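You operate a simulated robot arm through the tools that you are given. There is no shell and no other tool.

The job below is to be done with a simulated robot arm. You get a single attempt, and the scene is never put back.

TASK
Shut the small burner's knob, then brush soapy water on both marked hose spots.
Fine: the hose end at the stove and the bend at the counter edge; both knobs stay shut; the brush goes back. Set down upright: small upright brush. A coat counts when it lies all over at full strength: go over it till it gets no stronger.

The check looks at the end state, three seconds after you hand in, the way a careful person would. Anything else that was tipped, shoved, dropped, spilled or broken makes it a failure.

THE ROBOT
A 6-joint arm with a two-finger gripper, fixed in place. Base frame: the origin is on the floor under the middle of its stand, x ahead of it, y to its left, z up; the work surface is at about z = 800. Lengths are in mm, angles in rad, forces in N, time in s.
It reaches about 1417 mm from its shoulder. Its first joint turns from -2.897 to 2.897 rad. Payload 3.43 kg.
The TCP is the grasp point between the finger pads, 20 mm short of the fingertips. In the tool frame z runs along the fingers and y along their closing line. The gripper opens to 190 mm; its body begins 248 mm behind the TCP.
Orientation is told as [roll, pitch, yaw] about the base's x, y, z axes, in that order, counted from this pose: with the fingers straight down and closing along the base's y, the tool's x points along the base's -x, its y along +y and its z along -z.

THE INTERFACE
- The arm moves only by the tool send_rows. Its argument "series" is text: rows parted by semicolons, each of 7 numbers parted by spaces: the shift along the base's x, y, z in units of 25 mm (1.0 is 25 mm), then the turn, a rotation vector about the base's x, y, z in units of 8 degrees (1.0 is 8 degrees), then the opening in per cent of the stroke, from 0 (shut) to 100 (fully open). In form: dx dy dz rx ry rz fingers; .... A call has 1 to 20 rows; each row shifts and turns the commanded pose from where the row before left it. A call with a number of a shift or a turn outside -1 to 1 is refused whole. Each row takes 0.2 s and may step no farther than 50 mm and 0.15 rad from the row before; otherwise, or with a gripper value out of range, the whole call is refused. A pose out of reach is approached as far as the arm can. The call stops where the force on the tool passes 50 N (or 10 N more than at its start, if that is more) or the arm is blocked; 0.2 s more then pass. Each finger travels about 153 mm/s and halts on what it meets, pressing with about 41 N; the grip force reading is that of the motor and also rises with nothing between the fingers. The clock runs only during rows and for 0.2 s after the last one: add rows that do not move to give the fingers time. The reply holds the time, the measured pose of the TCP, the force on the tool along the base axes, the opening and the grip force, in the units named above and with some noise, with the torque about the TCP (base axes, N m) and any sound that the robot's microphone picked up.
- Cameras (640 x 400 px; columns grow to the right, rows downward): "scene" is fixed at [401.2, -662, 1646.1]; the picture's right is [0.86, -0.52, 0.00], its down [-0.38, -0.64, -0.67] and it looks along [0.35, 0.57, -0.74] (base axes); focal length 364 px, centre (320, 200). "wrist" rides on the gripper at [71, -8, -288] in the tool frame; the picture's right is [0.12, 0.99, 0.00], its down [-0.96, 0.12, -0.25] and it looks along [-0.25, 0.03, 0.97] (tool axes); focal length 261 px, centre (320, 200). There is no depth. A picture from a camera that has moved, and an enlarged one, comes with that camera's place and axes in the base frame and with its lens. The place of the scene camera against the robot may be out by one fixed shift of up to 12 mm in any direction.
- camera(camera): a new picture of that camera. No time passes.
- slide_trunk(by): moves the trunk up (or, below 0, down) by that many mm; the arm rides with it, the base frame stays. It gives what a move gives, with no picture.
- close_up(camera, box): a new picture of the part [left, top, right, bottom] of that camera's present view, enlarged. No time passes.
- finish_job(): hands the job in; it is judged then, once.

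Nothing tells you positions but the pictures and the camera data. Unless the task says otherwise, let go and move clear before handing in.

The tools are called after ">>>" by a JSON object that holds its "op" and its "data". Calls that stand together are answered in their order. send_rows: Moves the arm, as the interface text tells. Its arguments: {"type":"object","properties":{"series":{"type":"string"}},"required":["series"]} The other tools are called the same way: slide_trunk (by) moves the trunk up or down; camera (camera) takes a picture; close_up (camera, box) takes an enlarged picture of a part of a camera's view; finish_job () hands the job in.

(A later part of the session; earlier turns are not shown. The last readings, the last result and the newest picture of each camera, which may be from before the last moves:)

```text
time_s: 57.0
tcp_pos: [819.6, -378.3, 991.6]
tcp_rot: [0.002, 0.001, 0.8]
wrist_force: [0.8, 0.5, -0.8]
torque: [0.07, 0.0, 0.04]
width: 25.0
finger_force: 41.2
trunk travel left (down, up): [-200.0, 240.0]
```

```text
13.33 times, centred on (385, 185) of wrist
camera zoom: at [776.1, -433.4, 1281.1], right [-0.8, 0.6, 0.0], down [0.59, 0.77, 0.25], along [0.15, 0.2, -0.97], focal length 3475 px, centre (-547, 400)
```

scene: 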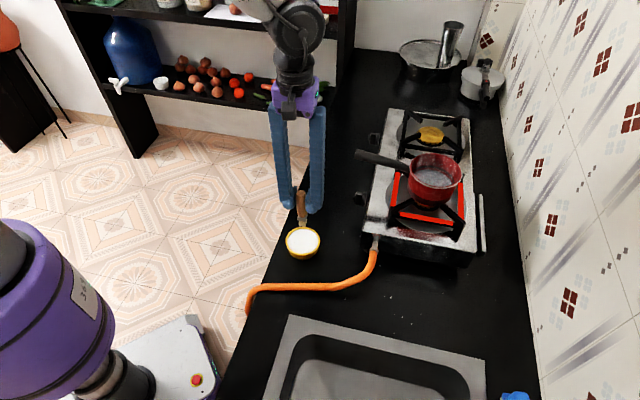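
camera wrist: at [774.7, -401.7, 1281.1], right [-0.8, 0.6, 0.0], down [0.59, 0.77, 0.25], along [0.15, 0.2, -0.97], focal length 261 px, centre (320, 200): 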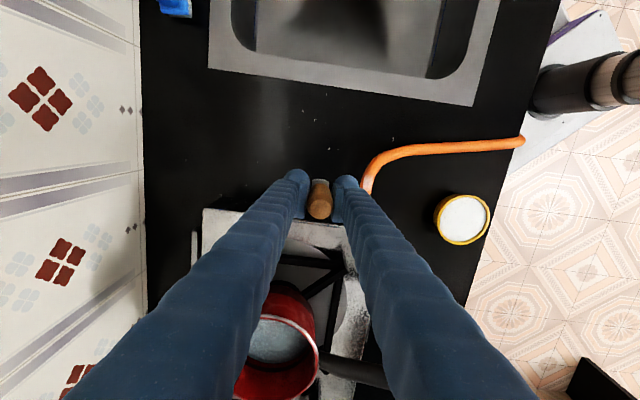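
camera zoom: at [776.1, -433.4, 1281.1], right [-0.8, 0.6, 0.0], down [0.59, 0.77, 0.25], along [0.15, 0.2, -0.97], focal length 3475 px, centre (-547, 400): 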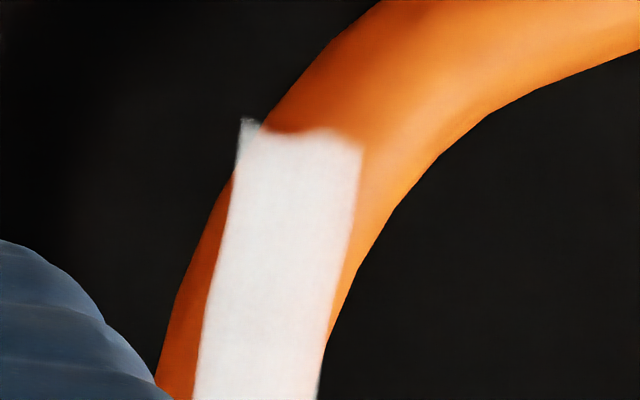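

It's nearly uniform. To be sure of full strength at both ends and edges, I make one more set of passes, offset slightly to each side.

>>> {"op": "send_rows", "data": {"series": "-0.72 0.69 0 0 0 0 7;-0.72 0.69 0 0 0 0 7;-0.72 0.69 0 0 0 0 7;-0.72 0.69 0 0 0 0 7;0.139 0.144 -0.9 0 0 0 7;0.139 0.144 -0.7 0 0 0 7;0 0 -0.05 0 0 0 7;0.139 0.144 0 0 0 0 7;0.139 0.144 0 0 0 0 7;0.139 0.144 0 0 0 0 7;0.139 0.144 0 0 0 0 7;-0.087 0.083 0 0 0 0 7;-0.139 -0.144 0 0 0 0 7;-0.139 -0.144 0 0 0 0 7;-0.139 -0.144 -0.02 0 0 0 7;-0.139 -0.144 -0.02 0 0 0 7;-0.139 -0.144 0 0 0 0 7;-0.139 -0.144 0 0 0 0 7;0 0 0 0 0 0 7"}}

>>> {"op": "close_up", "data": {"camera": "wrist", "box": [280, 150, 360, 200]}}

```text
time_s: 61.0
tcp_pos: [745.5, -306.2, 951.2]
tcp_rot: [-0.001, 0.002, 0.802]
wrist_force: [2.6, 2.6, 9.7]
torque: [0.23, -0.28, -0.01]
width: 24.9
finger_force: 41.2
trunk travel left (down, up): [-200.0, 240.0]
```

```text
8.00 times, centred on (320, 175) of wrist
camera zoom: at [701.4, -361.7, 1239.8], right [-0.8, 0.6, 0.0], down [0.59, 0.77, 0.25], along [0.15, 0.2, -0.97], focal length 2085 px, centre (320, 400)
```

zoom: 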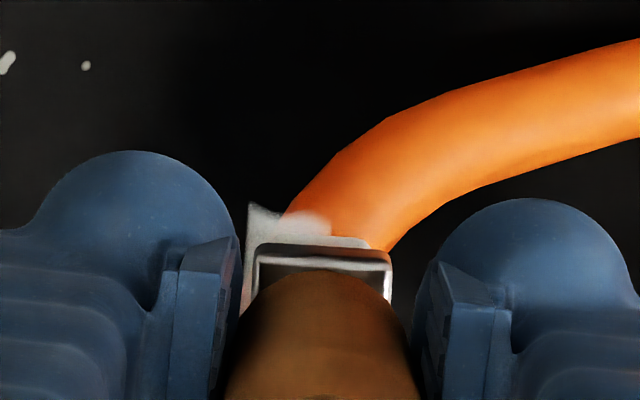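

>>> {"op": "send_rows", "data": {"series": "0.202 -0.194 0 0 0 0 7;0.139 0.144 -0.02 0 0 0 7;0.139 0.144 0 0 0 0 7;0.139 0.144 0 0 0 0 7;0.139 0.144 0.02 0 0 0 7;0.139 0.144 0 0 0 0 7;0.139 0.144 0 0 0 0 7;-0.05 0.05 0 0 0 0 7;-0.139 -0.144 0 0 0 0 7;-0.139 -0.144 0 0 0 0 7;-0.139 -0.144 -0.02 0 0 0 7;-0.139 -0.144 -0.02 0 0 0 7;-0.139 -0.144 -0.02 0 0 0 7;-0.139 -0.144 0 0 0 0 7;-0.139 -0.144 0 0 0 0 7;0.139 0.144 0 0 0 0 7;0 0 0 0 0 0 7"}}

>>> {"op": "send_rows", "data": {"series": "0 0 0.3 0 0 0 7;0 0 0.9 0 0 0 7;-0.72 0.69 0.5 0 0 0 7;-0.72 0.69 0 0 0 0 7;-0.72 0.69 0 0 0 0 7;-0.72 0.69 0 0 0 0 7;0 0 0 0 0 0 7"}}

>>> {"op": "close_up", "data": {"camera": "scene", "box": [360, 240, 392, 270]}}

>>> {"op": "camera", "data": {"camera": "wrist"}}

>>> {"op": "close_up", "data": {"camera": "wrist", "box": [220, 140, 300, 200]}}

```text
time_s: 64.6
tcp_pos: [747.3, -311.2, 949.5]
tcp_rot: [0.001, 0.004, 0.805]
wrist_force: [-8.1, -6.6, 11.8]
torque: [-0.36, 0.43, -0.03]
width: 25.0
finger_force: 40.8
trunk travel left (down, up): [-200.0, 240.0]
```

```text
time_s: 66.2
tcp_pos: [676.6, -241.4, 991.9]
tcp_rot: [0.002, 0.003, 0.804]
wrist_force: [0.2, 0.7, -0.9]
torque: [-0.05, 0.04, -0.01]
width: 25.3
finger_force: 41.4
trunk travel left (down, up): [-200.0, 240.0]
```

```text
13.33 times, centred on (376, 255) of scene
camera zoom: at [401.2, -662.0, 1646.1], right [0.86, -0.52, 0.0], down [-0.38, -0.64, -0.67], along [0.35, 0.57, -0.74], focal length 4859 px, centre (-427, -533)
```

zoom: 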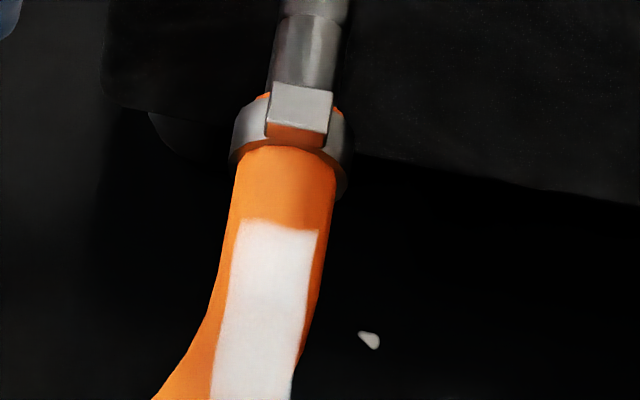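

```text
taken
camera wrist: at [633.5, -296.7, 1281.4], right [-0.8, 0.6, 0.0], down [0.59, 0.77, 0.25], along [0.15, 0.2, -0.97], focal length 261 px, centre (320, 200)
```

wrist: 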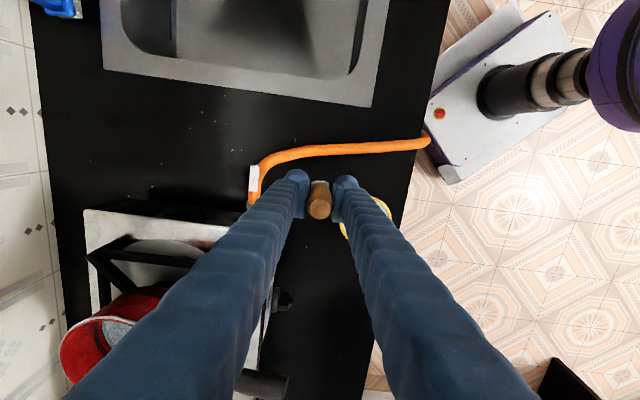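

```text
6.67 times, centred on (260, 170) of wrist
camera zoom: at [633.5, -296.7, 1281.4], right [-0.8, 0.6, 0.0], down [0.59, 0.77, 0.25], along [0.15, 0.2, -0.97], focal length 1738 px, centre (720, 400)
```

zoom: 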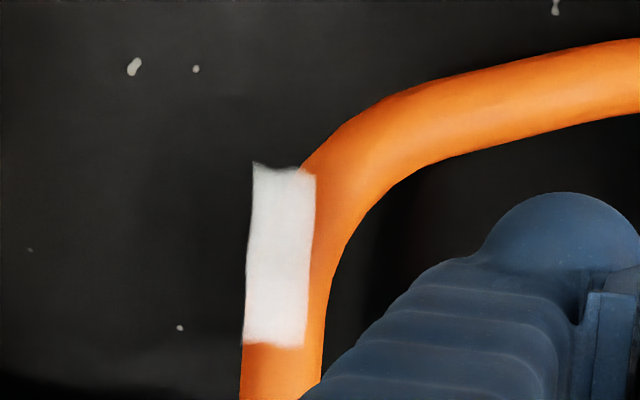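

The first spot is now an even, full white film. I go back to the bowl for a fresh dip before doing the bend.

>>> {"op": "send_rows", "data": {"series": "-0.121 0.935 0 0 0 0 7;-0.121 0.935 0 0 0 0 7;-0.121 0.935 0 0 0 0 7;-0.121 0.935 0 0 0 0 7;-0.121 0.935 0 0 0 0 7;0 0 -0.9 0 0 0 7;0 0 -0.9 0 0 0 7;0 0 -0.8 0 0 0 7;0 0 -0.6 0 0 0 7;0 0 -0.24 0 0 0 7;0 0 0 0 0 0 7"}}

>>> {"op": "close_up", "data": {"camera": "scene", "box": [270, 180, 350, 270]}}

```text
time_s: 68.6
tcp_pos: [661.1, -123.2, 906.0]
tcp_rot: [0.002, 0.002, 0.802]
wrist_force: [-1.1, -1.2, -0.3]
torque: [0.01, -0.01, 0.01]
width: 25.3
finger_force: 41.2
trunk travel left (down, up): [-200.0, 240.0]
```

```text
4.44 times, centred on (310, 225) of scene
camera zoom: at [401.2, -662.0, 1646.1], right [0.86, -0.52, 0.0], down [-0.38, -0.64, -0.67], along [0.35, 0.57, -0.74], focal length 1620 px, centre (364, 89)
```

zoom: 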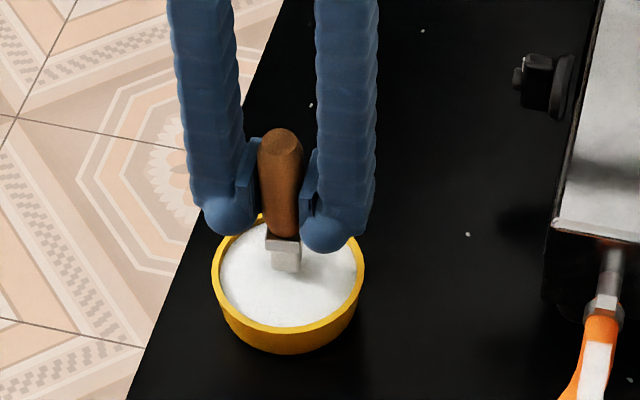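

>>> {"op": "send_rows", "data": {"series": "0 0 -0.08 0 0 0 7;0 0 -0.06 0 0 0 7;0 0 0 0 0 0 7;0 0 0 0 0 0 7"}}

```text
time_s: 69.6
tcp_pos: [662.4, -123.6, 902.3]
tcp_rot: [0.001, 0.003, 0.802]
wrist_force: [-0.2, 0.6, -0.8]
torque: [0.01, 0.03, 0.01]
width: 24.8
finger_force: 40.4
trunk travel left (down, up): [-200.0, 240.0]
```

>>> {"op": "send_rows", "data": {"series": "0 0 -0.06 0 0 0 7;0 0 -0.04 0 0 0 7;0 0 0 0 0 0 7;0 0 0 0 0 0 7"}}

```text
time_s: 70.6
tcp_pos: [661.4, -125.0, 900.0]
tcp_rot: [0.001, 0.001, 0.801]
wrist_force: [0.8, 0.2, 3.0]
torque: [0.01, 0.0, -0.02]
width: 25.2
finger_force: 40.6
trunk travel left (down, up): [-200.0, 240.0]
```

Light contact with the suds (3 N) is enough. I lift out and carry the brush over to the bend at the counter edge, about (511, -178).

>>> {"op": "send_rows", "data": {"series": "0 0 -0.02 0 0 0 7;0 0 0 0 0 0 7;0 0 0.4 0 0 0 7;0 0 0.9 0 0 0 7;0 0 0.9 0 0 0 7;0 0 0.9 0 0 0 7;-0.973 -0.373 0.2 0 0 0 7;-0.973 -0.373 0 0 0 0 7;-0.973 -0.373 0 0 0 0 7;-0.973 -0.373 0 0 0 0 7;-0.973 -0.373 0 0 0 0 7;0 0 0 0 0 0 7"}}

>>> {"op": "camera", "data": {"camera": "wrist"}}

>>> {"op": "camera", "data": {"camera": "scene"}}

>>> {"op": "close_up", "data": {"camera": "wrist", "box": [260, 120, 420, 220]}}

>>> {"op": "close_up", "data": {"camera": "scene", "box": [230, 230, 330, 320]}}

```text
time_s: 73.2
tcp_pos: [540.3, -170.8, 979.9]
tcp_rot: [0.002, 0.0, 0.803]
wrist_force: [-0.8, 0.0, -1.0]
torque: [0.03, 0.02, 0.01]
width: 25.0
finger_force: 40.7
trunk travel left (down, up): [-200.0, 240.0]
```

```text
taken
camera wrist: at [496.5, -226.5, 1268.8], right [-0.8, 0.6, 0.0], down [0.59, 0.77, 0.25], along [0.15, 0.2, -0.97], focal length 261 px, centre (320, 200)
```

wrist: 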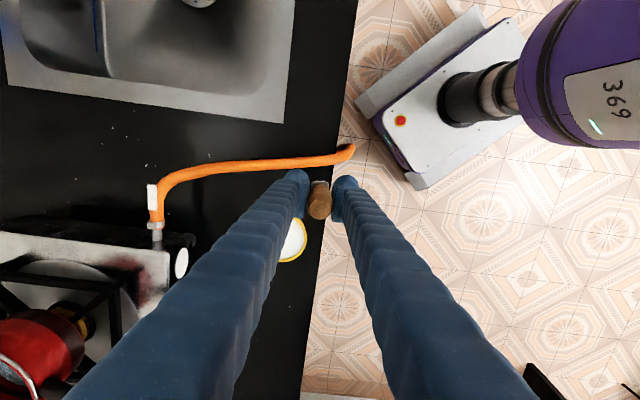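

```text
taken
```

scene: 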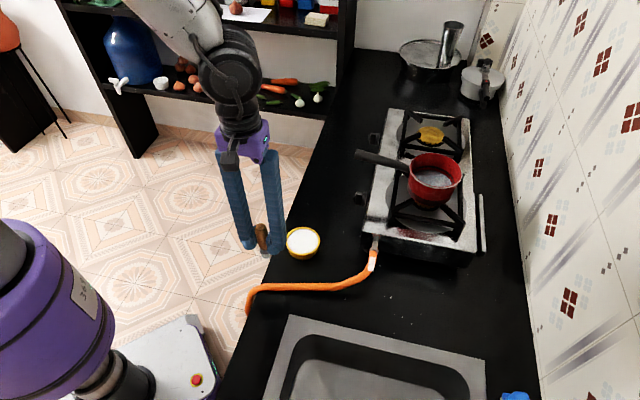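

```text
4.00 times, centred on (340, 170) of wrist
camera zoom: at [496.5, -226.5, 1268.8], right [-0.8, 0.6, 0.0], down [0.59, 0.77, 0.25], along [0.15, 0.2, -0.97], focal length 1043 px, centre (240, 320)
```

zoom: 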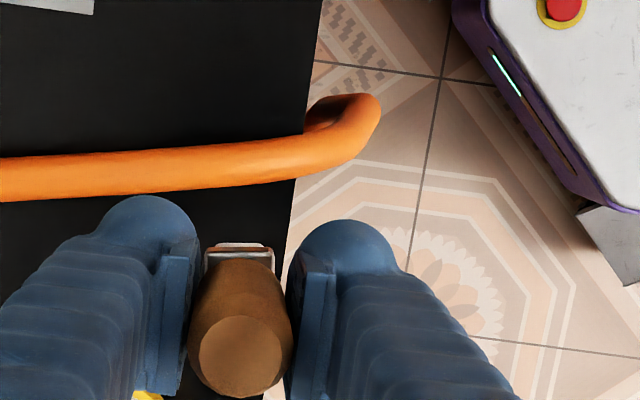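

```text
4.44 times, centred on (280, 275) of scene
camera zoom: at [401.2, -662.0, 1646.1], right [0.86, -0.52, 0.0], down [-0.38, -0.64, -0.67], along [0.35, 0.57, -0.74], focal length 1620 px, centre (498, -133)
```

zoom: 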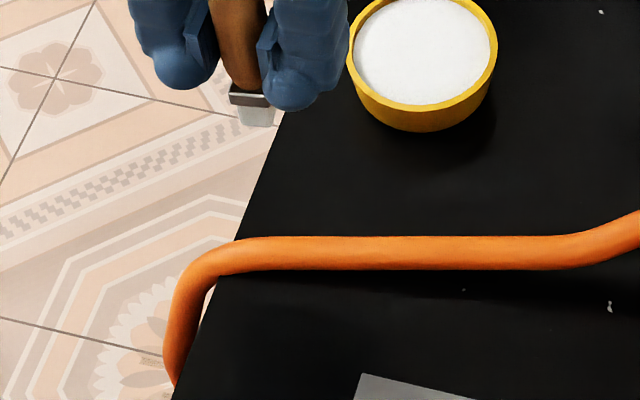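

I see the hose cross the counter edge at about (503, -175) and bend down beyond it. I lower over that point step by step until contact.

>>> {"op": "send_rows", "data": {"series": "-0.746 -0.084 0 0 0 0 7;-0.746 -0.084 0 0 0 0 7;0 0 -0.9 0 0 0 7;0 0 -0.9 0 0 0 7;0 0 -0.7 0 0 0 7;0 0 -0.3 0 0 0 7;0 0 0 0 0 0 7"}}

>>> {"op": "close_up", "data": {"camera": "wrist", "box": [260, 120, 420, 220]}}

>>> {"op": "close_up", "data": {"camera": "scene", "box": [230, 230, 330, 320]}}

```text
time_s: 74.8
tcp_pos: [502.3, -174.7, 912.1]
tcp_rot: [0.001, 0.001, 0.803]
wrist_force: [-0.4, 0.8, -1.0]
torque: [0.03, -0.01, -0.02]
width: 25.0
finger_force: 41.2
trunk travel left (down, up): [-200.0, 240.0]
```

```text
4.00 times, centred on (340, 170) of wrist
camera zoom: at [458.7, -229.8, 1201.0], right [-0.8, 0.6, 0.0], down [0.59, 0.77, 0.25], along [0.15, 0.2, -0.97], focal length 1043 px, centre (240, 320)
```

zoom: 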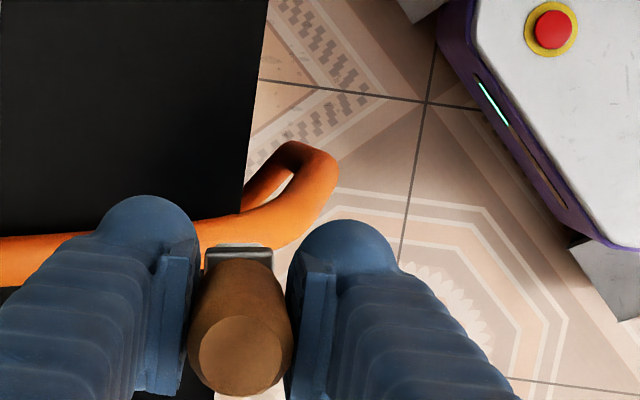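

```text
4.44 times, centred on (280, 275) of scene
camera zoom: at [401.2, -662.0, 1646.1], right [0.86, -0.52, 0.0], down [-0.38, -0.64, -0.67], along [0.35, 0.57, -0.74], focal length 1620 px, centre (498, -133)
```

zoom: 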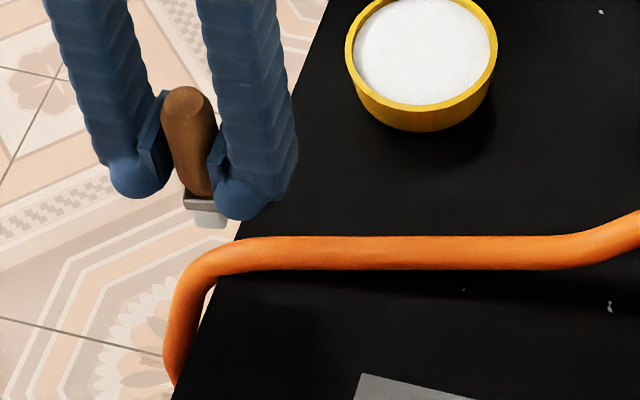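

>>> {"op": "send_rows", "data": {"series": "0 0 -0.3 0 0 0 7;0 0 -0.2 0 0 0 7;0 0 0 0 0 0 7"}}

>>> {"op": "close_up", "data": {"camera": "wrist", "box": [280, 140, 380, 200]}}

>>> {"op": "close_up", "data": {"camera": "scene", "box": [240, 255, 320, 315]}}

```text
time_s: 75.6
tcp_pos: [501.6, -173.3, 898.4]
tcp_rot: [0.002, 0.0, 0.803]
wrist_force: [0.1, 0.0, -1.7]
torque: [0.0, -0.01, -0.02]
width: 25.0
finger_force: 41.2
trunk travel left (down, up): [-200.0, 240.0]
```

```text
6.40 times, centred on (330, 170) of wrist
camera zoom: at [458.5, -229.8, 1187.9], right [-0.8, 0.6, 0.0], down [0.59, 0.77, 0.25], along [0.15, 0.2, -0.97], focal length 1668 px, centre (256, 392)
```

zoom: 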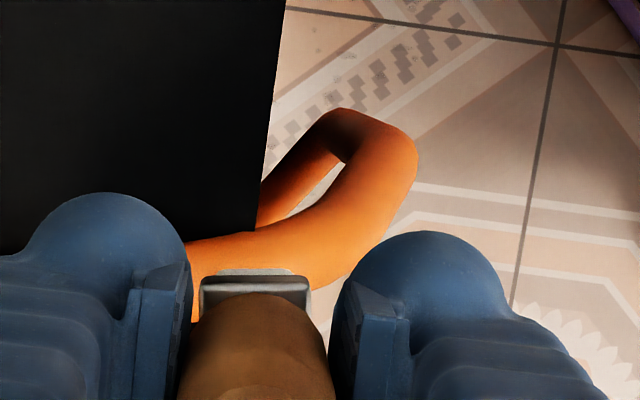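

```text
6.67 times, centred on (280, 285) of scene
camera zoom: at [401.2, -662.0, 1646.1], right [0.86, -0.52, 0.0], down [-0.38, -0.64, -0.67], along [0.35, 0.57, -0.74], focal length 2429 px, centre (587, -367)
```

zoom: 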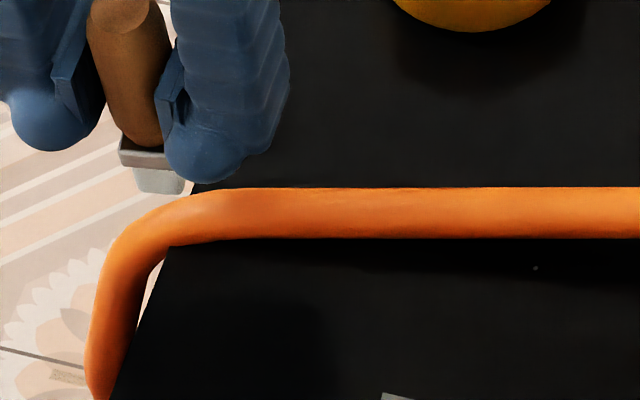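

>>> {"op": "send_rows", "data": {"series": "-0.166 -0.173 0 0 0 0 7;0 0 -0.1 0 0 0 7;0 0 -0.06 0 0 0 7;0 0 0 0 0 0 7"}}

>>> {"op": "close_up", "data": {"camera": "wrist", "box": [280, 140, 380, 200]}}

>>> {"op": "close_up", "data": {"camera": "scene", "box": [240, 255, 320, 315]}}

```text
time_s: 76.6
tcp_pos: [497.2, -176.8, 894.5]
tcp_rot: [0.0, 0.002, 0.803]
wrist_force: [-0.3, 1.2, -0.2]
torque: [0.01, -0.01, -0.03]
width: 24.9
finger_force: 40.9
trunk travel left (down, up): [-200.0, 240.0]
```

```text
6.40 times, centred on (330, 170) of wrist
camera zoom: at [454.5, -234.0, 1183.8], right [-0.8, 0.6, 0.0], down [0.59, 0.77, 0.25], along [0.15, 0.2, -0.97], focal length 1668 px, centre (256, 392)
```

zoom: 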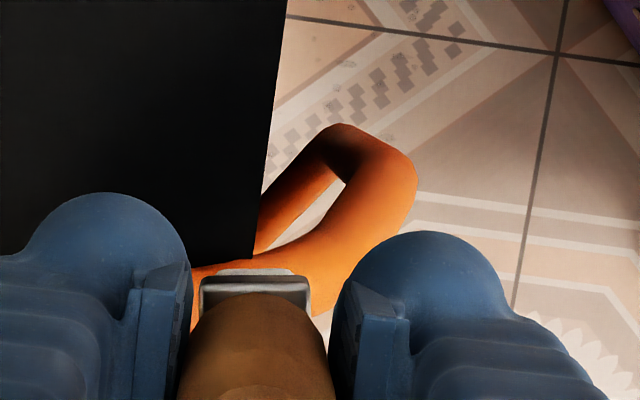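

```text
6.67 times, centred on (280, 285) of scene
camera zoom: at [401.2, -662.0, 1646.1], right [0.86, -0.52, 0.0], down [-0.38, -0.64, -0.67], along [0.35, 0.57, -0.74], focal length 2429 px, centre (587, -367)
```

zoom: 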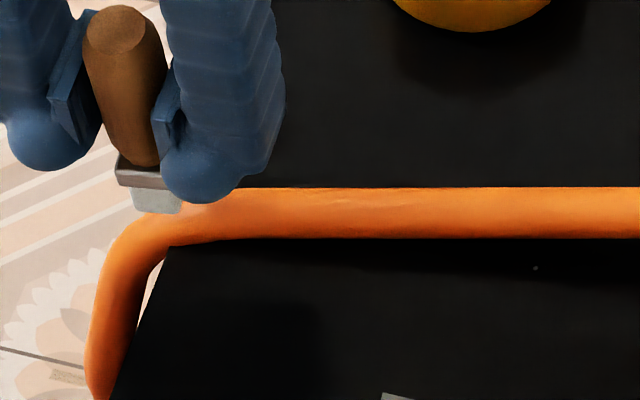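

>>> {"op": "send_rows", "data": {"series": "0 0 -0.08 0 0 0 7;0 0 -0.08 0 0 0 7;0 0 0 0 0 0 7"}}

>>> {"op": "close_up", "data": {"camera": "scene", "box": [240, 255, 320, 315]}}

```text
time_s: 77.4
tcp_pos: [499.2, -178.6, 890.5]
tcp_rot: [0.003, 0.002, 0.805]
wrist_force: [-0.5, -0.2, -0.4]
torque: [0.0, -0.01, -0.02]
width: 24.8
finger_force: 40.6
trunk travel left (down, up): [-200.0, 240.0]
```

```text
6.67 times, centred on (280, 285) of scene
camera zoom: at [401.2, -662.0, 1646.1], right [0.86, -0.52, 0.0], down [-0.38, -0.64, -0.67], along [0.35, 0.57, -0.74], focal length 2429 px, centre (587, -367)
```

zoom: 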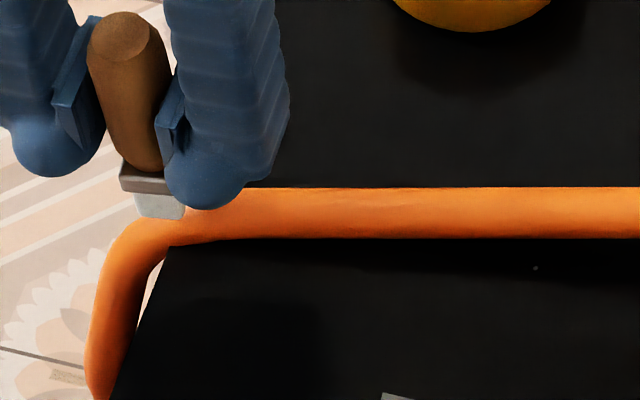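

>>> {"op": "send_rows", "data": {"series": "0 0 -0.08 0 0 0 7;0 0 -0.08 0 0 0 7;0 0 0 0 0 0 7"}}

>>> {"op": "close_up", "data": {"camera": "wrist", "box": [280, 140, 380, 200]}}

```text
time_s: 78.2
tcp_pos: [498.3, -179.6, 886.5]
tcp_rot: [0.002, 0.002, 0.803]
wrist_force: [-0.3, -0.9, -1.3]
torque: [0.01, 0.01, 0.0]
width: 24.9
finger_force: 41.2
trunk travel left (down, up): [-200.0, 240.0]
```

```text
6.40 times, centred on (330, 170) of wrist
camera zoom: at [454.9, -234.8, 1176.2], right [-0.8, 0.6, 0.0], down [0.59, 0.77, 0.25], along [0.15, 0.2, -0.97], focal length 1668 px, centre (256, 392)
```

zoom: 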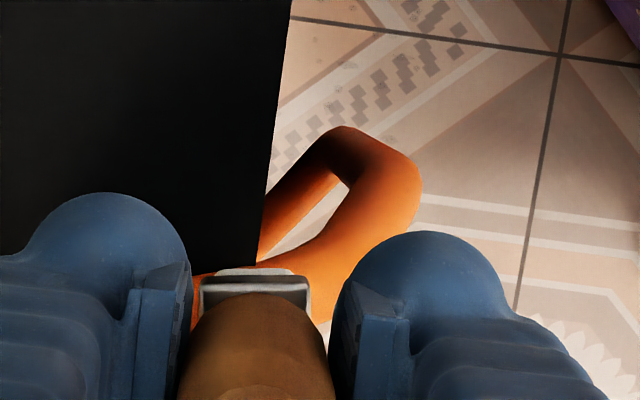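

>>> {"op": "send_rows", "data": {"series": "0 0 -0.06 0 0 0 7;0 0 -0.06 0 0 0 7;0 0 0 0 0 0 7"}}

>>> {"op": "close_up", "data": {"camera": "scene", "box": [240, 255, 320, 315]}}

```text
time_s: 79.0
tcp_pos: [498.2, -179.8, 884.0]
tcp_rot: [0.002, 0.002, 0.8]
wrist_force: [0.8, 0.5, -0.9]
torque: [0.02, 0.01, 0.02]
width: 25.0
finger_force: 41.5
trunk travel left (down, up): [-200.0, 240.0]
```

```text
6.67 times, centred on (280, 285) of scene
camera zoom: at [401.2, -662.0, 1646.1], right [0.86, -0.52, 0.0], down [-0.38, -0.64, -0.67], along [0.35, 0.57, -0.74], focal length 2429 px, centre (587, -367)
```

zoom: 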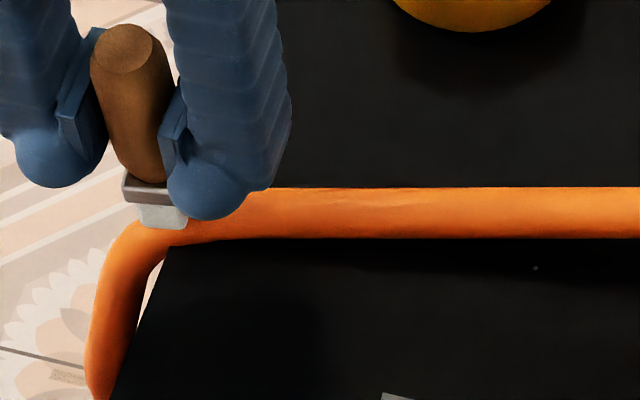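

>>> {"op": "send_rows", "data": {"series": "0 0 -0.06 0 0 0 7;0 0 -0.06 0 0 0 7;0 0 0 0 0 0 7"}}

>>> {"op": "close_up", "data": {"camera": "scene", "box": [240, 255, 320, 315]}}

>>> {"op": "close_up", "data": {"camera": "wrist", "box": [280, 140, 380, 200]}}

```text
time_s: 79.8
tcp_pos: [498.8, -179.4, 880.7]
tcp_rot: [0.002, 0.002, 0.803]
wrist_force: [-0.1, -0.7, -1.4]
torque: [0.03, 0.0, 0.04]
width: 25.2
finger_force: 41.0
trunk travel left (down, up): [-200.0, 240.0]
```

```text
6.67 times, centred on (280, 285) of scene
camera zoom: at [401.2, -662.0, 1646.1], right [0.86, -0.52, 0.0], down [-0.38, -0.64, -0.67], along [0.35, 0.57, -0.74], focal length 2429 px, centre (587, -367)
```

zoom: 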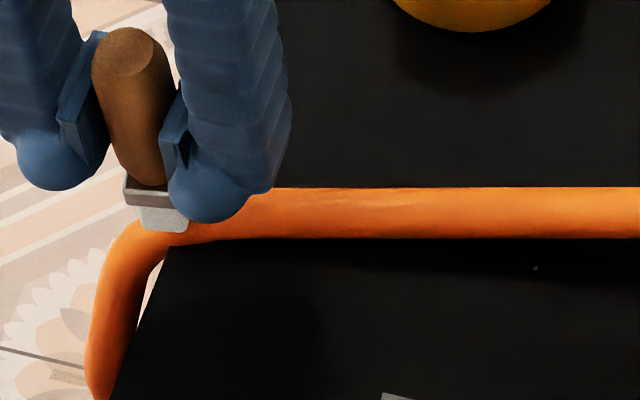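

```text
6.40 times, centred on (330, 170) of wrist
camera zoom: at [455.3, -234.8, 1170.4], right [-0.8, 0.6, 0.0], down [0.59, 0.77, 0.25], along [0.15, 0.2, -0.97], focal length 1668 px, centre (256, 392)
```

zoom: 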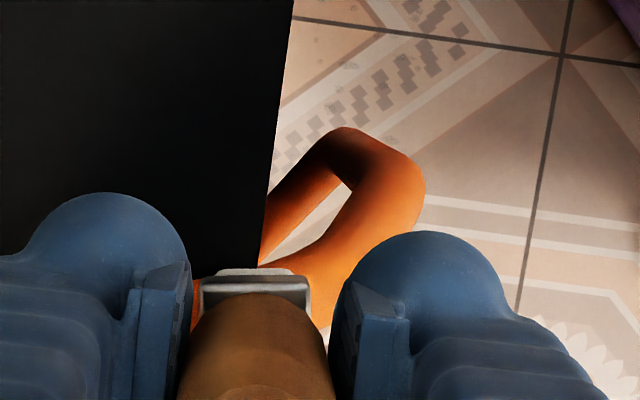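

>>> {"op": "send_rows", "data": {"series": "0 0 -0.06 0 0 0 7;0 0 -0.06 0 0 0 7;0 0 0 0 0 0 7"}}

>>> {"op": "close_up", "data": {"camera": "scene", "box": [240, 265, 290, 305]}}

```text
time_s: 80.6
tcp_pos: [498.3, -178.9, 879.2]
tcp_rot: [0.001, 0.003, 0.803]
wrist_force: [-0.4, -1.1, 3.7]
torque: [0.01, -0.03, 0.0]
width: 25.1
finger_force: 40.9
trunk travel left (down, up): [-200.0, 240.0]
```

```text
10.00 times, centred on (265, 285) of scene
camera zoom: at [401.2, -662.0, 1646.1], right [0.86, -0.52, 0.0], down [-0.38, -0.64, -0.67], along [0.35, 0.57, -0.74], focal length 3644 px, centre (870, -650)
```

zoom: 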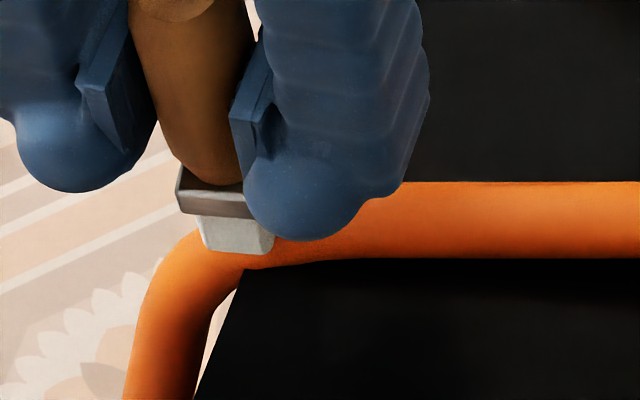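

Contact at 3.7 N. I stroke gently along the hose inward from the edge and back, to reveal where the marked film lies.

>>> {"op": "send_rows", "data": {"series": "0 0 -0.03 0 0 0 7;0.168 -0.109 0.02 0 0 0 7;0.168 -0.109 0.02 0 0 0 7;0 0 0 0 0 0 7"}}

>>> {"op": "close_up", "data": {"camera": "scene", "box": [240, 265, 290, 305]}}

>>> {"op": "close_up", "data": {"camera": "wrist", "box": [280, 140, 380, 200]}}

```text
time_s: 81.6
tcp_pos: [503.2, -182.6, 878.7]
tcp_rot: [0.006, 0.003, 0.804]
wrist_force: [-23.9, 13.4, 11.4]
torque: [0.83, 1.49, 0.1]
width: 25.5
finger_force: 40.9
trunk travel left (down, up): [-200.0, 240.0]
```

```text
10.00 times, centred on (265, 285) of scene
camera zoom: at [401.2, -662.0, 1646.1], right [0.86, -0.52, 0.0], down [-0.38, -0.64, -0.67], along [0.35, 0.57, -0.74], focal length 3644 px, centre (870, -650)
```

zoom: 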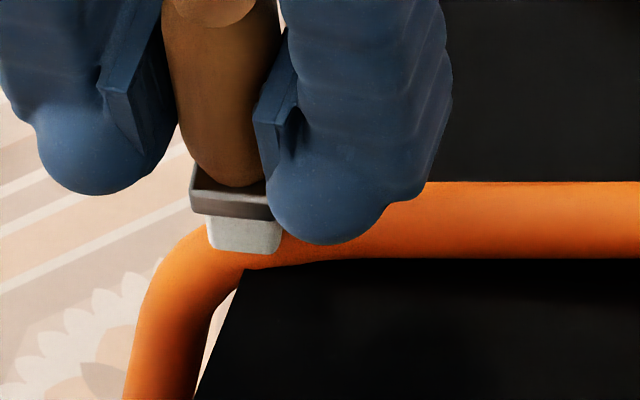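

```text
6.40 times, centred on (330, 170) of wrist
camera zoom: at [460.2, -239.0, 1168.3], right [-0.8, 0.6, 0.01], down [0.59, 0.77, 0.24], along [0.14, 0.2, -0.97], focal length 1668 px, centre (256, 392)
```

zoom: 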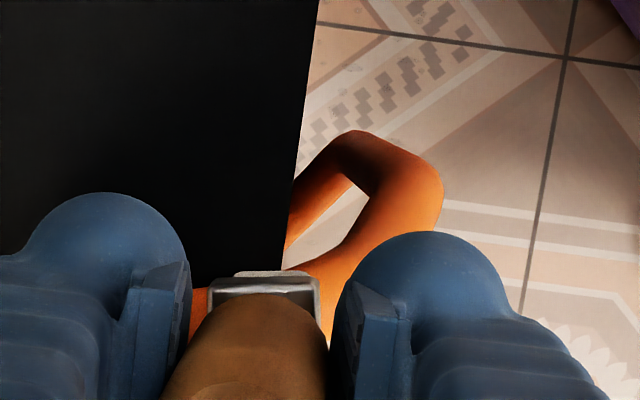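

The brush is being pushed back because the hose rises inward. I raise to release the force, then approach from above farther in.

>>> {"op": "send_rows", "data": {"series": "-0.1 0.065 0.1 0 0 0 7;0 0 0.3 0 0 0 7;0 0 0.2 0 0 0 7;0 0 0 0 0 0 7"}}

>>> {"op": "close_up", "data": {"camera": "scene", "box": [240, 255, 320, 315]}}

>>> {"op": "close_up", "data": {"camera": "wrist", "box": [280, 140, 380, 200]}}

```text
time_s: 82.6
tcp_pos: [505.5, -184.3, 893.5]
tcp_rot: [0.0, 0.001, 0.804]
wrist_force: [0.6, -0.5, -1.2]
torque: [-0.02, 0.03, 0.01]
width: 25.3
finger_force: 41.1
trunk travel left (down, up): [-200.0, 240.0]
```

```text
6.67 times, centred on (280, 285) of scene
camera zoom: at [401.2, -662.0, 1646.1], right [0.86, -0.52, 0.0], down [-0.38, -0.64, -0.67], along [0.35, 0.57, -0.74], focal length 2429 px, centre (587, -367)
```

zoom: 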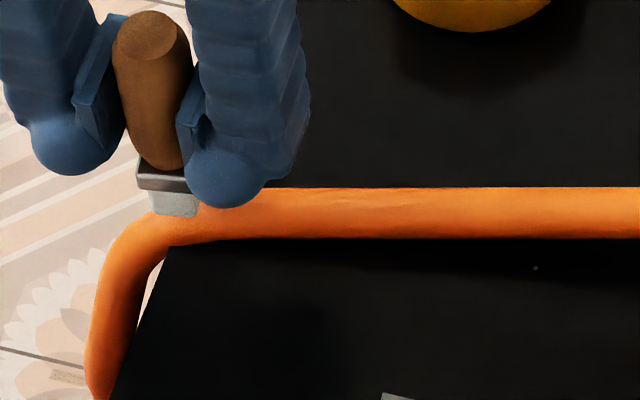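

```text
6.40 times, centred on (330, 170) of wrist
camera zoom: at [461.2, -239.1, 1182.4], right [-0.8, 0.6, 0.0], down [0.59, 0.77, 0.25], along [0.15, 0.2, -0.97], focal length 1668 px, centre (256, 392)
```

zoom: 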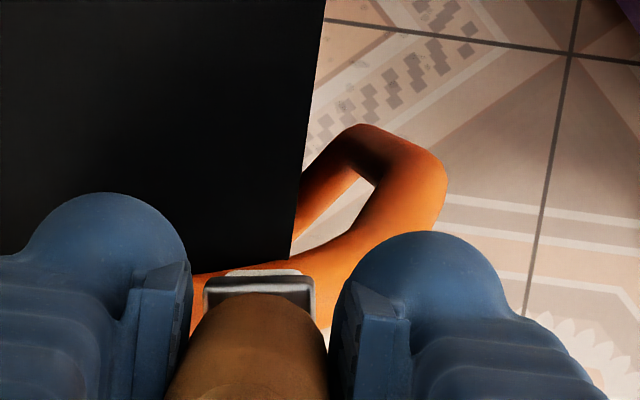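

>>> {"op": "send_rows", "data": {"series": "0 0 -0.08 0 0 0 7;0 0 -0.06 0 0 0 7;0 0 0 0 0 0 7"}}

```text
time_s: 83.4
tcp_pos: [505.6, -183.5, 889.6]
tcp_rot: [0.001, 0.002, 0.802]
wrist_force: [0.3, -1.0, -1.5]
torque: [0.01, 0.01, 0.01]
width: 25.2
finger_force: 40.9
trunk travel left (down, up): [-200.0, 240.0]
```

>>> {"op": "send_rows", "data": {"series": "0 0 -0.06 0 0 0 7;0 0 -0.04 0 0 0 7;0 0 0 0 0 0 7"}}

```text
time_s: 84.2
tcp_pos: [503.4, -184.0, 887.2]
tcp_rot: [0.001, 0.002, 0.803]
wrist_force: [0.5, -0.3, -0.5]
torque: [-0.02, 0.0, -0.03]
width: 25.2
finger_force: 41.0
trunk travel left (down, up): [-200.0, 240.0]
```

>>> {"op": "send_rows", "data": {"series": "0 0 -0.06 0 0 0 7;0 0 -0.04 0 0 0 7;0 0 0 0 0 0 7"}}

>>> {"op": "close_up", "data": {"camera": "scene", "box": [240, 265, 290, 305]}}

```text
time_s: 85.0
tcp_pos: [505.3, -182.3, 885.4]
tcp_rot: [0.001, 0.001, 0.804]
wrist_force: [-0.1, 0.1, -0.5]
torque: [-0.02, 0.02, 0.04]
width: 24.8
finger_force: 40.9
trunk travel left (down, up): [-200.0, 240.0]
```

```text
10.00 times, centred on (265, 285) of scene
camera zoom: at [401.2, -662.0, 1646.1], right [0.86, -0.52, 0.0], down [-0.38, -0.64, -0.67], along [0.35, 0.57, -0.74], focal length 3644 px, centre (870, -650)
```

zoom: 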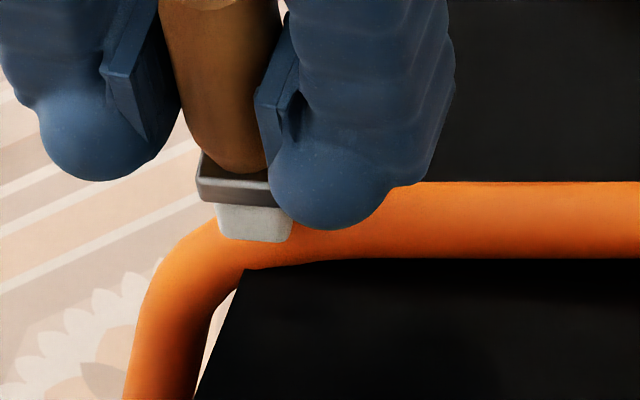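

>>> {"op": "send_rows", "data": {"series": "0 0 -0.05 0 0 0 7;0 0 -0.04 0 0 0 7;0 0 0 0 0 0 7"}}

```text
time_s: 85.8
tcp_pos: [505.3, -183.5, 883.2]
tcp_rot: [0.001, 0.0, 0.805]
wrist_force: [0.4, 0.7, -0.5]
torque: [-0.03, -0.02, -0.02]
width: 25.1
finger_force: 41.3
trunk travel left (down, up): [-200.0, 240.0]
```

>>> {"op": "send_rows", "data": {"series": "0 0 -0.04 0 0 0 7;0 0 -0.04 0 0 0 7;0 0 0 0 0 0 7"}}

>>> {"op": "close_up", "data": {"camera": "scene", "box": [240, 265, 290, 305]}}

>>> {"op": "close_up", "data": {"camera": "wrist", "box": [280, 140, 380, 200]}}

```text
time_s: 86.6
tcp_pos: [504.8, -182.9, 881.4]
tcp_rot: [0.002, 0.003, 0.802]
wrist_force: [-0.2, 0.0, -0.6]
torque: [0.02, 0.02, -0.01]
width: 25.2
finger_force: 40.7
trunk travel left (down, up): [-200.0, 240.0]
```

```text
10.00 times, centred on (265, 285) of scene
camera zoom: at [401.2, -662.0, 1646.1], right [0.86, -0.52, 0.0], down [-0.38, -0.64, -0.67], along [0.35, 0.57, -0.74], focal length 3644 px, centre (870, -650)
```

zoom: 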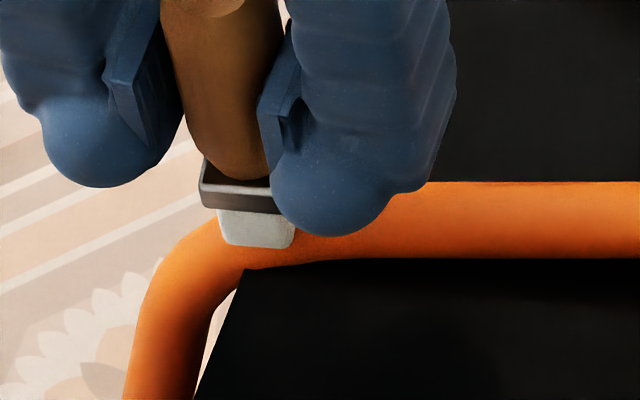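

```text
6.40 times, centred on (330, 170) of wrist
camera zoom: at [460.9, -238.5, 1170.4], right [-0.8, 0.6, 0.0], down [0.59, 0.77, 0.25], along [0.15, 0.2, -0.97], focal length 1668 px, centre (256, 392)
```

zoom: 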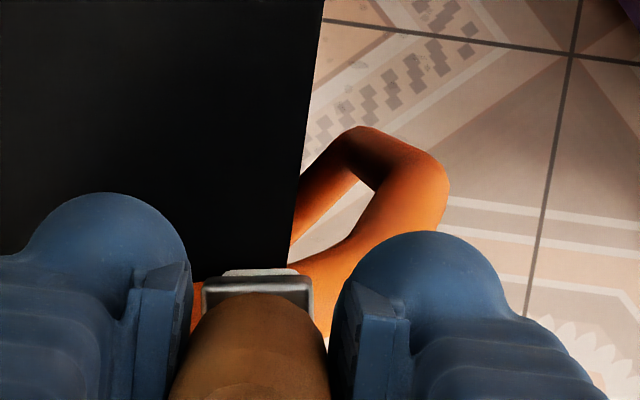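

Comparing images, the brush has crept up in the grip (tip now only about 51 mm below the TCP) and the bristles look greyer, so my second dip probably never touched. I'll go back and dip properly, checking the force.

>>> {"op": "send_rows", "data": {"series": "0 0 0.8 0 0 0 7;0 0 0.9 0 0 0 7;0 0 0.9 0 0 0 7;0 0 0.9 0 0 0 7;0.9 0.335 0.2 0 0 0 7;0.9 0.335 0 0 0 0 7;0.9 0.335 0 0 0 0 7;0.9 0.335 0 0 0 0 7;0.9 0.335 0 0 0 0 7;0.9 0.335 0 0 0 0 7;0.85 0.325 0 0 0 0 7;0 0 0 0 0 0 7"}}

>>> {"op": "close_up", "data": {"camera": "scene", "box": [270, 180, 350, 270]}}

>>> {"op": "close_up", "data": {"camera": "wrist", "box": [270, 130, 382, 220]}}

>>> {"op": "close_up", "data": {"camera": "scene", "box": [240, 255, 320, 315]}}

```text
time_s: 89.2
tcp_pos: [661.2, -123.5, 972.4]
tcp_rot: [0.002, 0.001, 0.803]
wrist_force: [-1.2, 0.0, -1.6]
torque: [-0.02, -0.01, 0.01]
width: 25.0
finger_force: 40.4
trunk travel left (down, up): [-200.0, 240.0]
```

```text
4.44 times, centred on (310, 225) of scene
camera zoom: at [401.2, -662.0, 1646.1], right [0.86, -0.52, 0.0], down [-0.38, -0.64, -0.67], along [0.35, 0.57, -0.74], focal length 1620 px, centre (364, 89)
```

zoom: 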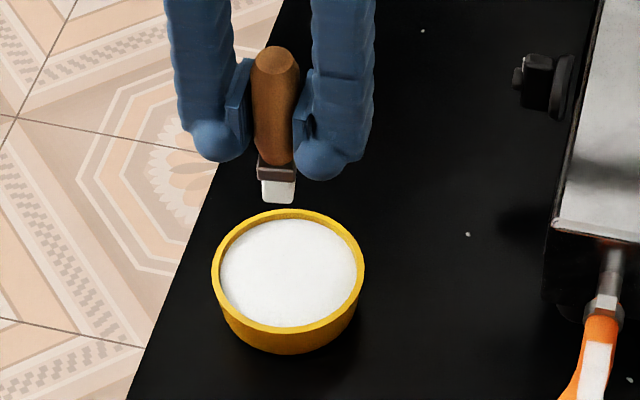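

```text
4.44 times, centred on (326, 175) of wrist
camera zoom: at [617.6, -179.2, 1262.3], right [-0.8, 0.6, 0.0], down [0.59, 0.77, 0.25], along [0.15, 0.2, -0.97], focal length 1158 px, centre (293, 311)
```

zoom: 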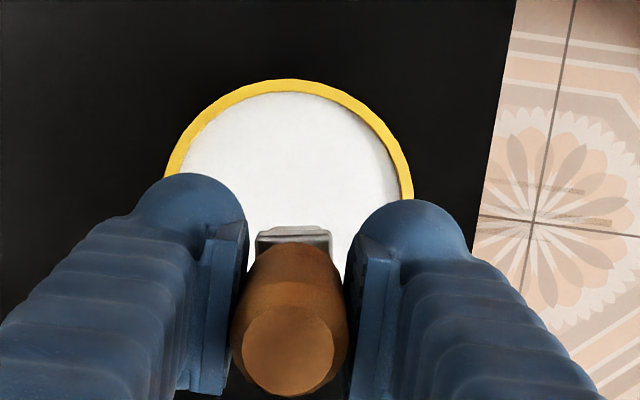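

```text
6.67 times, centred on (280, 285) of scene
camera zoom: at [401.2, -662.0, 1646.1], right [0.86, -0.52, 0.0], down [-0.38, -0.64, -0.67], along [0.35, 0.57, -0.74], focal length 2429 px, centre (587, -367)
```

zoom: 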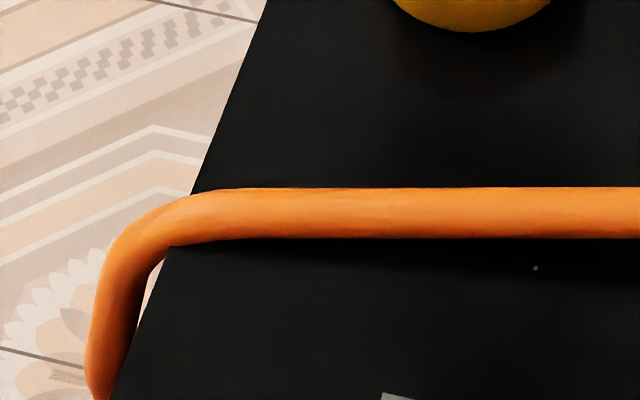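

>>> {"op": "send_rows", "data": {"series": "0 0 -0.9 0 0 0 7;0 0 -0.9 0 0 0 7;0 0 -0.6 0 0 0 7;0 0 -0.36 0 0 0 7;0 0 -0.1 0 0 0 7;0 0 0 0 0 0 7"}}

>>> {"op": "close_up", "data": {"camera": "scene", "box": [285, 220, 335, 260]}}

```text
time_s: 90.6
tcp_pos: [659.0, -125.1, 901.5]
tcp_rot: [0.003, 0.001, 0.802]
wrist_force: [-0.8, 0.6, -0.6]
torque: [-0.01, -0.02, -0.01]
width: 25.3
finger_force: 41.4
trunk travel left (down, up): [-200.0, 240.0]
```

```text
10.00 times, centred on (310, 240) of scene
camera zoom: at [401.2, -662.0, 1646.1], right [0.86, -0.52, 0.0], down [-0.38, -0.64, -0.67], along [0.35, 0.57, -0.74], focal length 3644 px, centre (420, -200)
```

zoom: 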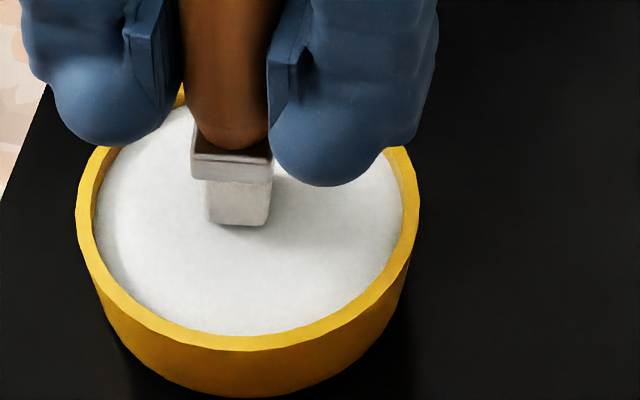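

>>> {"op": "send_rows", "data": {"series": "0 0 -0.06 0 0 0 7;0 0 -0.04 0 0 0 7;0 0 0 0 0 0 7"}}

```text
time_s: 91.4
tcp_pos: [661.8, -125.1, 899.5]
tcp_rot: [-0.001, 0.002, 0.803]
wrist_force: [-0.7, 0.0, 6.8]
torque: [-0.11, 0.01, -0.04]
width: 25.2
finger_force: 40.7
trunk travel left (down, up): [-200.0, 240.0]
```

The suds gave 6.8 N at nearly the same height as before, so the brush is wet and still holding its position in the grip. I lift and return to the hose, this time a little inside the counter edge at about (523, -186).

>>> {"op": "send_rows", "data": {"series": "0 0 0 0 0 0 7;0 0 0 0 0 0 7;0 0 0.5 0 0 0 7;0 0 0.9 0 0 0 7;0 0 0.9 0 0 0 7;0 0 0.6 0 0 0 7;-0.92 -0.407 0 0 0 0 7;-0.92 -0.407 0 0 0 0 7;-0.92 -0.407 0 0 0 0 7;-0.92 -0.407 0 0 0 0 7;-0.92 -0.407 0 0 0 0 7;-0.92 -0.407 0 0 0 0 7;0 0 -0.9 0 0 0 7;0 0 -0.9 0 0 0 7;0 0 -0.5 0 0 0 7;0 0 -0.4 0 0 0 7;0 0 -0.2 0 0 0 7;0 0 -0.28 0 0 0 7;0 0 0 0 0 0 7"}}

>>> {"op": "close_up", "data": {"camera": "scene", "box": [240, 255, 320, 315]}}

>>> {"op": "close_up", "data": {"camera": "wrist", "box": [280, 140, 380, 200]}}

```text
time_s: 95.4
tcp_pos: [522.8, -186.8, 892.4]
tcp_rot: [0.001, 0.002, 0.804]
wrist_force: [0.3, 0.4, 0.0]
torque: [0.03, 0.01, 0.0]
width: 25.0
finger_force: 41.1
trunk travel left (down, up): [-200.0, 240.0]
```

```text
6.67 times, centred on (280, 285) of scene
camera zoom: at [401.2, -662.0, 1646.1], right [0.86, -0.52, 0.0], down [-0.38, -0.64, -0.67], along [0.35, 0.57, -0.74], focal length 2429 px, centre (587, -367)
```

zoom: 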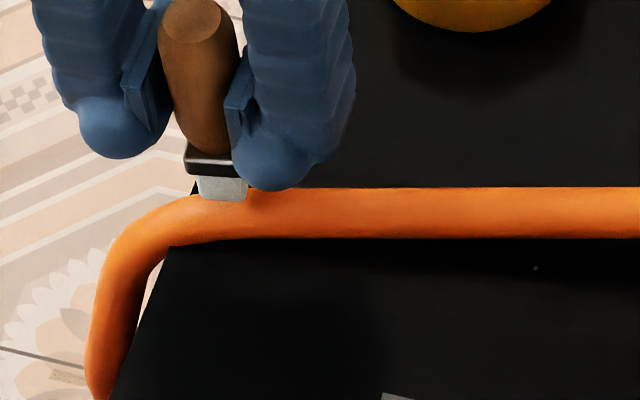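

```text
6.40 times, centred on (330, 170) of wrist
camera zoom: at [478.5, -241.1, 1181.2], right [-0.8, 0.6, 0.0], down [0.59, 0.77, 0.25], along [0.15, 0.2, -0.97], focal length 1668 px, centre (256, 392)
```

zoom: 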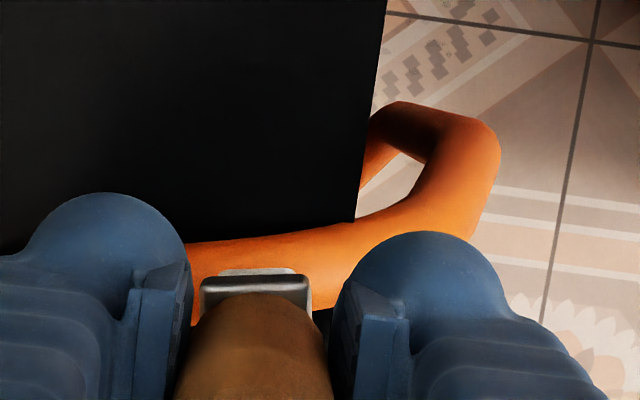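

>>> {"op": "send_rows", "data": {"series": "-0.139 -0.144 0 0 0 0 7;0 0 -0.12 0 0 0 7;0 0 -0.08 0 0 0 7;0 0 0 0 0 0 7"}}

>>> {"op": "close_up", "data": {"camera": "scene", "box": [240, 255, 320, 315]}}

```text
time_s: 96.4
tcp_pos: [519.1, -189.2, 886.5]
tcp_rot: [0.003, 0.002, 0.804]
wrist_force: [0.1, 0.6, -0.6]
torque: [-0.02, -0.02, -0.02]
width: 25.1
finger_force: 40.8
trunk travel left (down, up): [-200.0, 240.0]
```

```text
6.67 times, centred on (280, 285) of scene
camera zoom: at [401.2, -662.0, 1646.1], right [0.86, -0.52, 0.0], down [-0.38, -0.64, -0.67], along [0.35, 0.57, -0.74], focal length 2429 px, centre (587, -367)
```

zoom: 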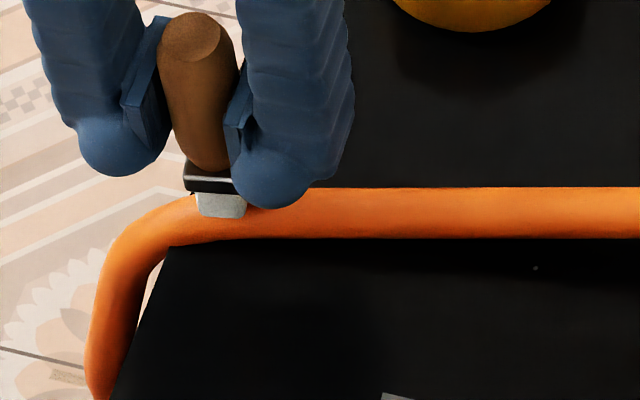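

Still no contact; a few more small steps down.

>>> {"op": "send_rows", "data": {"series": "0 0 -0.06 0 0 0 7;0 0 -0.04 0 0 0 7;0 0 0 0 0 0 7"}}

```text
time_s: 97.2
tcp_pos: [520.6, -189.7, 883.9]
tcp_rot: [0.002, 0.0, 0.803]
wrist_force: [0.4, 0.2, -0.9]
torque: [-0.01, -0.03, 0.01]
width: 25.1
finger_force: 41.4
trunk travel left (down, up): [-200.0, 240.0]
```

>>> {"op": "send_rows", "data": {"series": "0 0 -0.05 0 0 0 7;0 0 -0.04 0 0 0 7;0 0 0 0 0 0 7"}}

```text
time_s: 98.0
tcp_pos: [520.6, -190.1, 882.9]
tcp_rot: [0.0, 0.003, 0.803]
wrist_force: [-0.1, -1.9, 7.6]
torque: [-0.09, -0.07, -0.03]
width: 24.7
finger_force: 41.2
trunk travel left (down, up): [-200.0, 240.0]
```

Contact, 7.6 N. Now gentle strokes along the hose here.

>>> {"op": "send_rows", "data": {"series": "0.168 -0.109 0 0 0 0 7;0.168 -0.109 0 0 0 0 7;0.168 -0.109 0 0 0 0 7;0 0 0 0 0 0 7"}}

>>> {"op": "close_up", "data": {"camera": "scene", "box": [240, 255, 320, 315]}}

>>> {"op": "close_up", "data": {"camera": "wrist", "box": [280, 140, 380, 200]}}

```text
time_s: 99.0
tcp_pos: [530.9, -196.6, 883.6]
tcp_rot: [0.0, 0.003, 0.804]
wrist_force: [-6.2, 2.2, 13.6]
torque: [0.16, 0.3, 0.0]
width: 25.4
finger_force: 40.7
trunk travel left (down, up): [-200.0, 240.0]
```

```text
6.67 times, centred on (280, 285) of scene
camera zoom: at [401.2, -662.0, 1646.1], right [0.86, -0.52, 0.0], down [-0.38, -0.64, -0.67], along [0.35, 0.57, -0.74], focal length 2429 px, centre (587, -367)
```

zoom: 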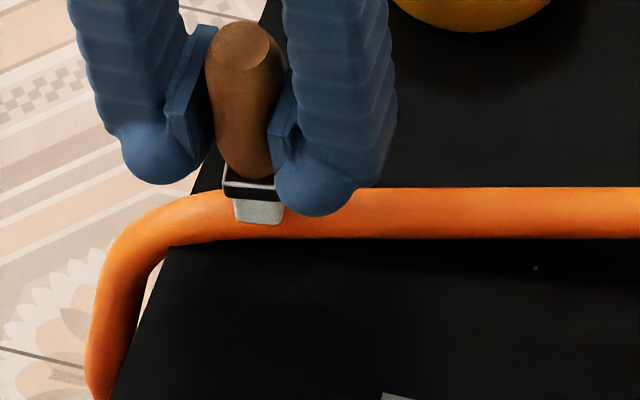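

```text
6.40 times, centred on (330, 170) of wrist
camera zoom: at [487.8, -252.8, 1172.3], right [-0.8, 0.6, 0.0], down [0.59, 0.77, 0.25], along [0.15, 0.2, -0.97], focal length 1668 px, centre (256, 392)
```

zoom: 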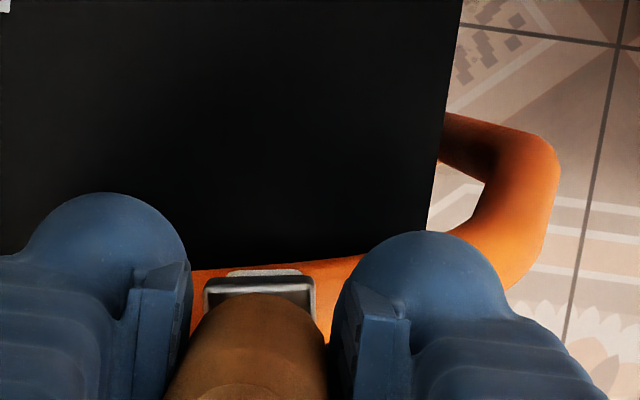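

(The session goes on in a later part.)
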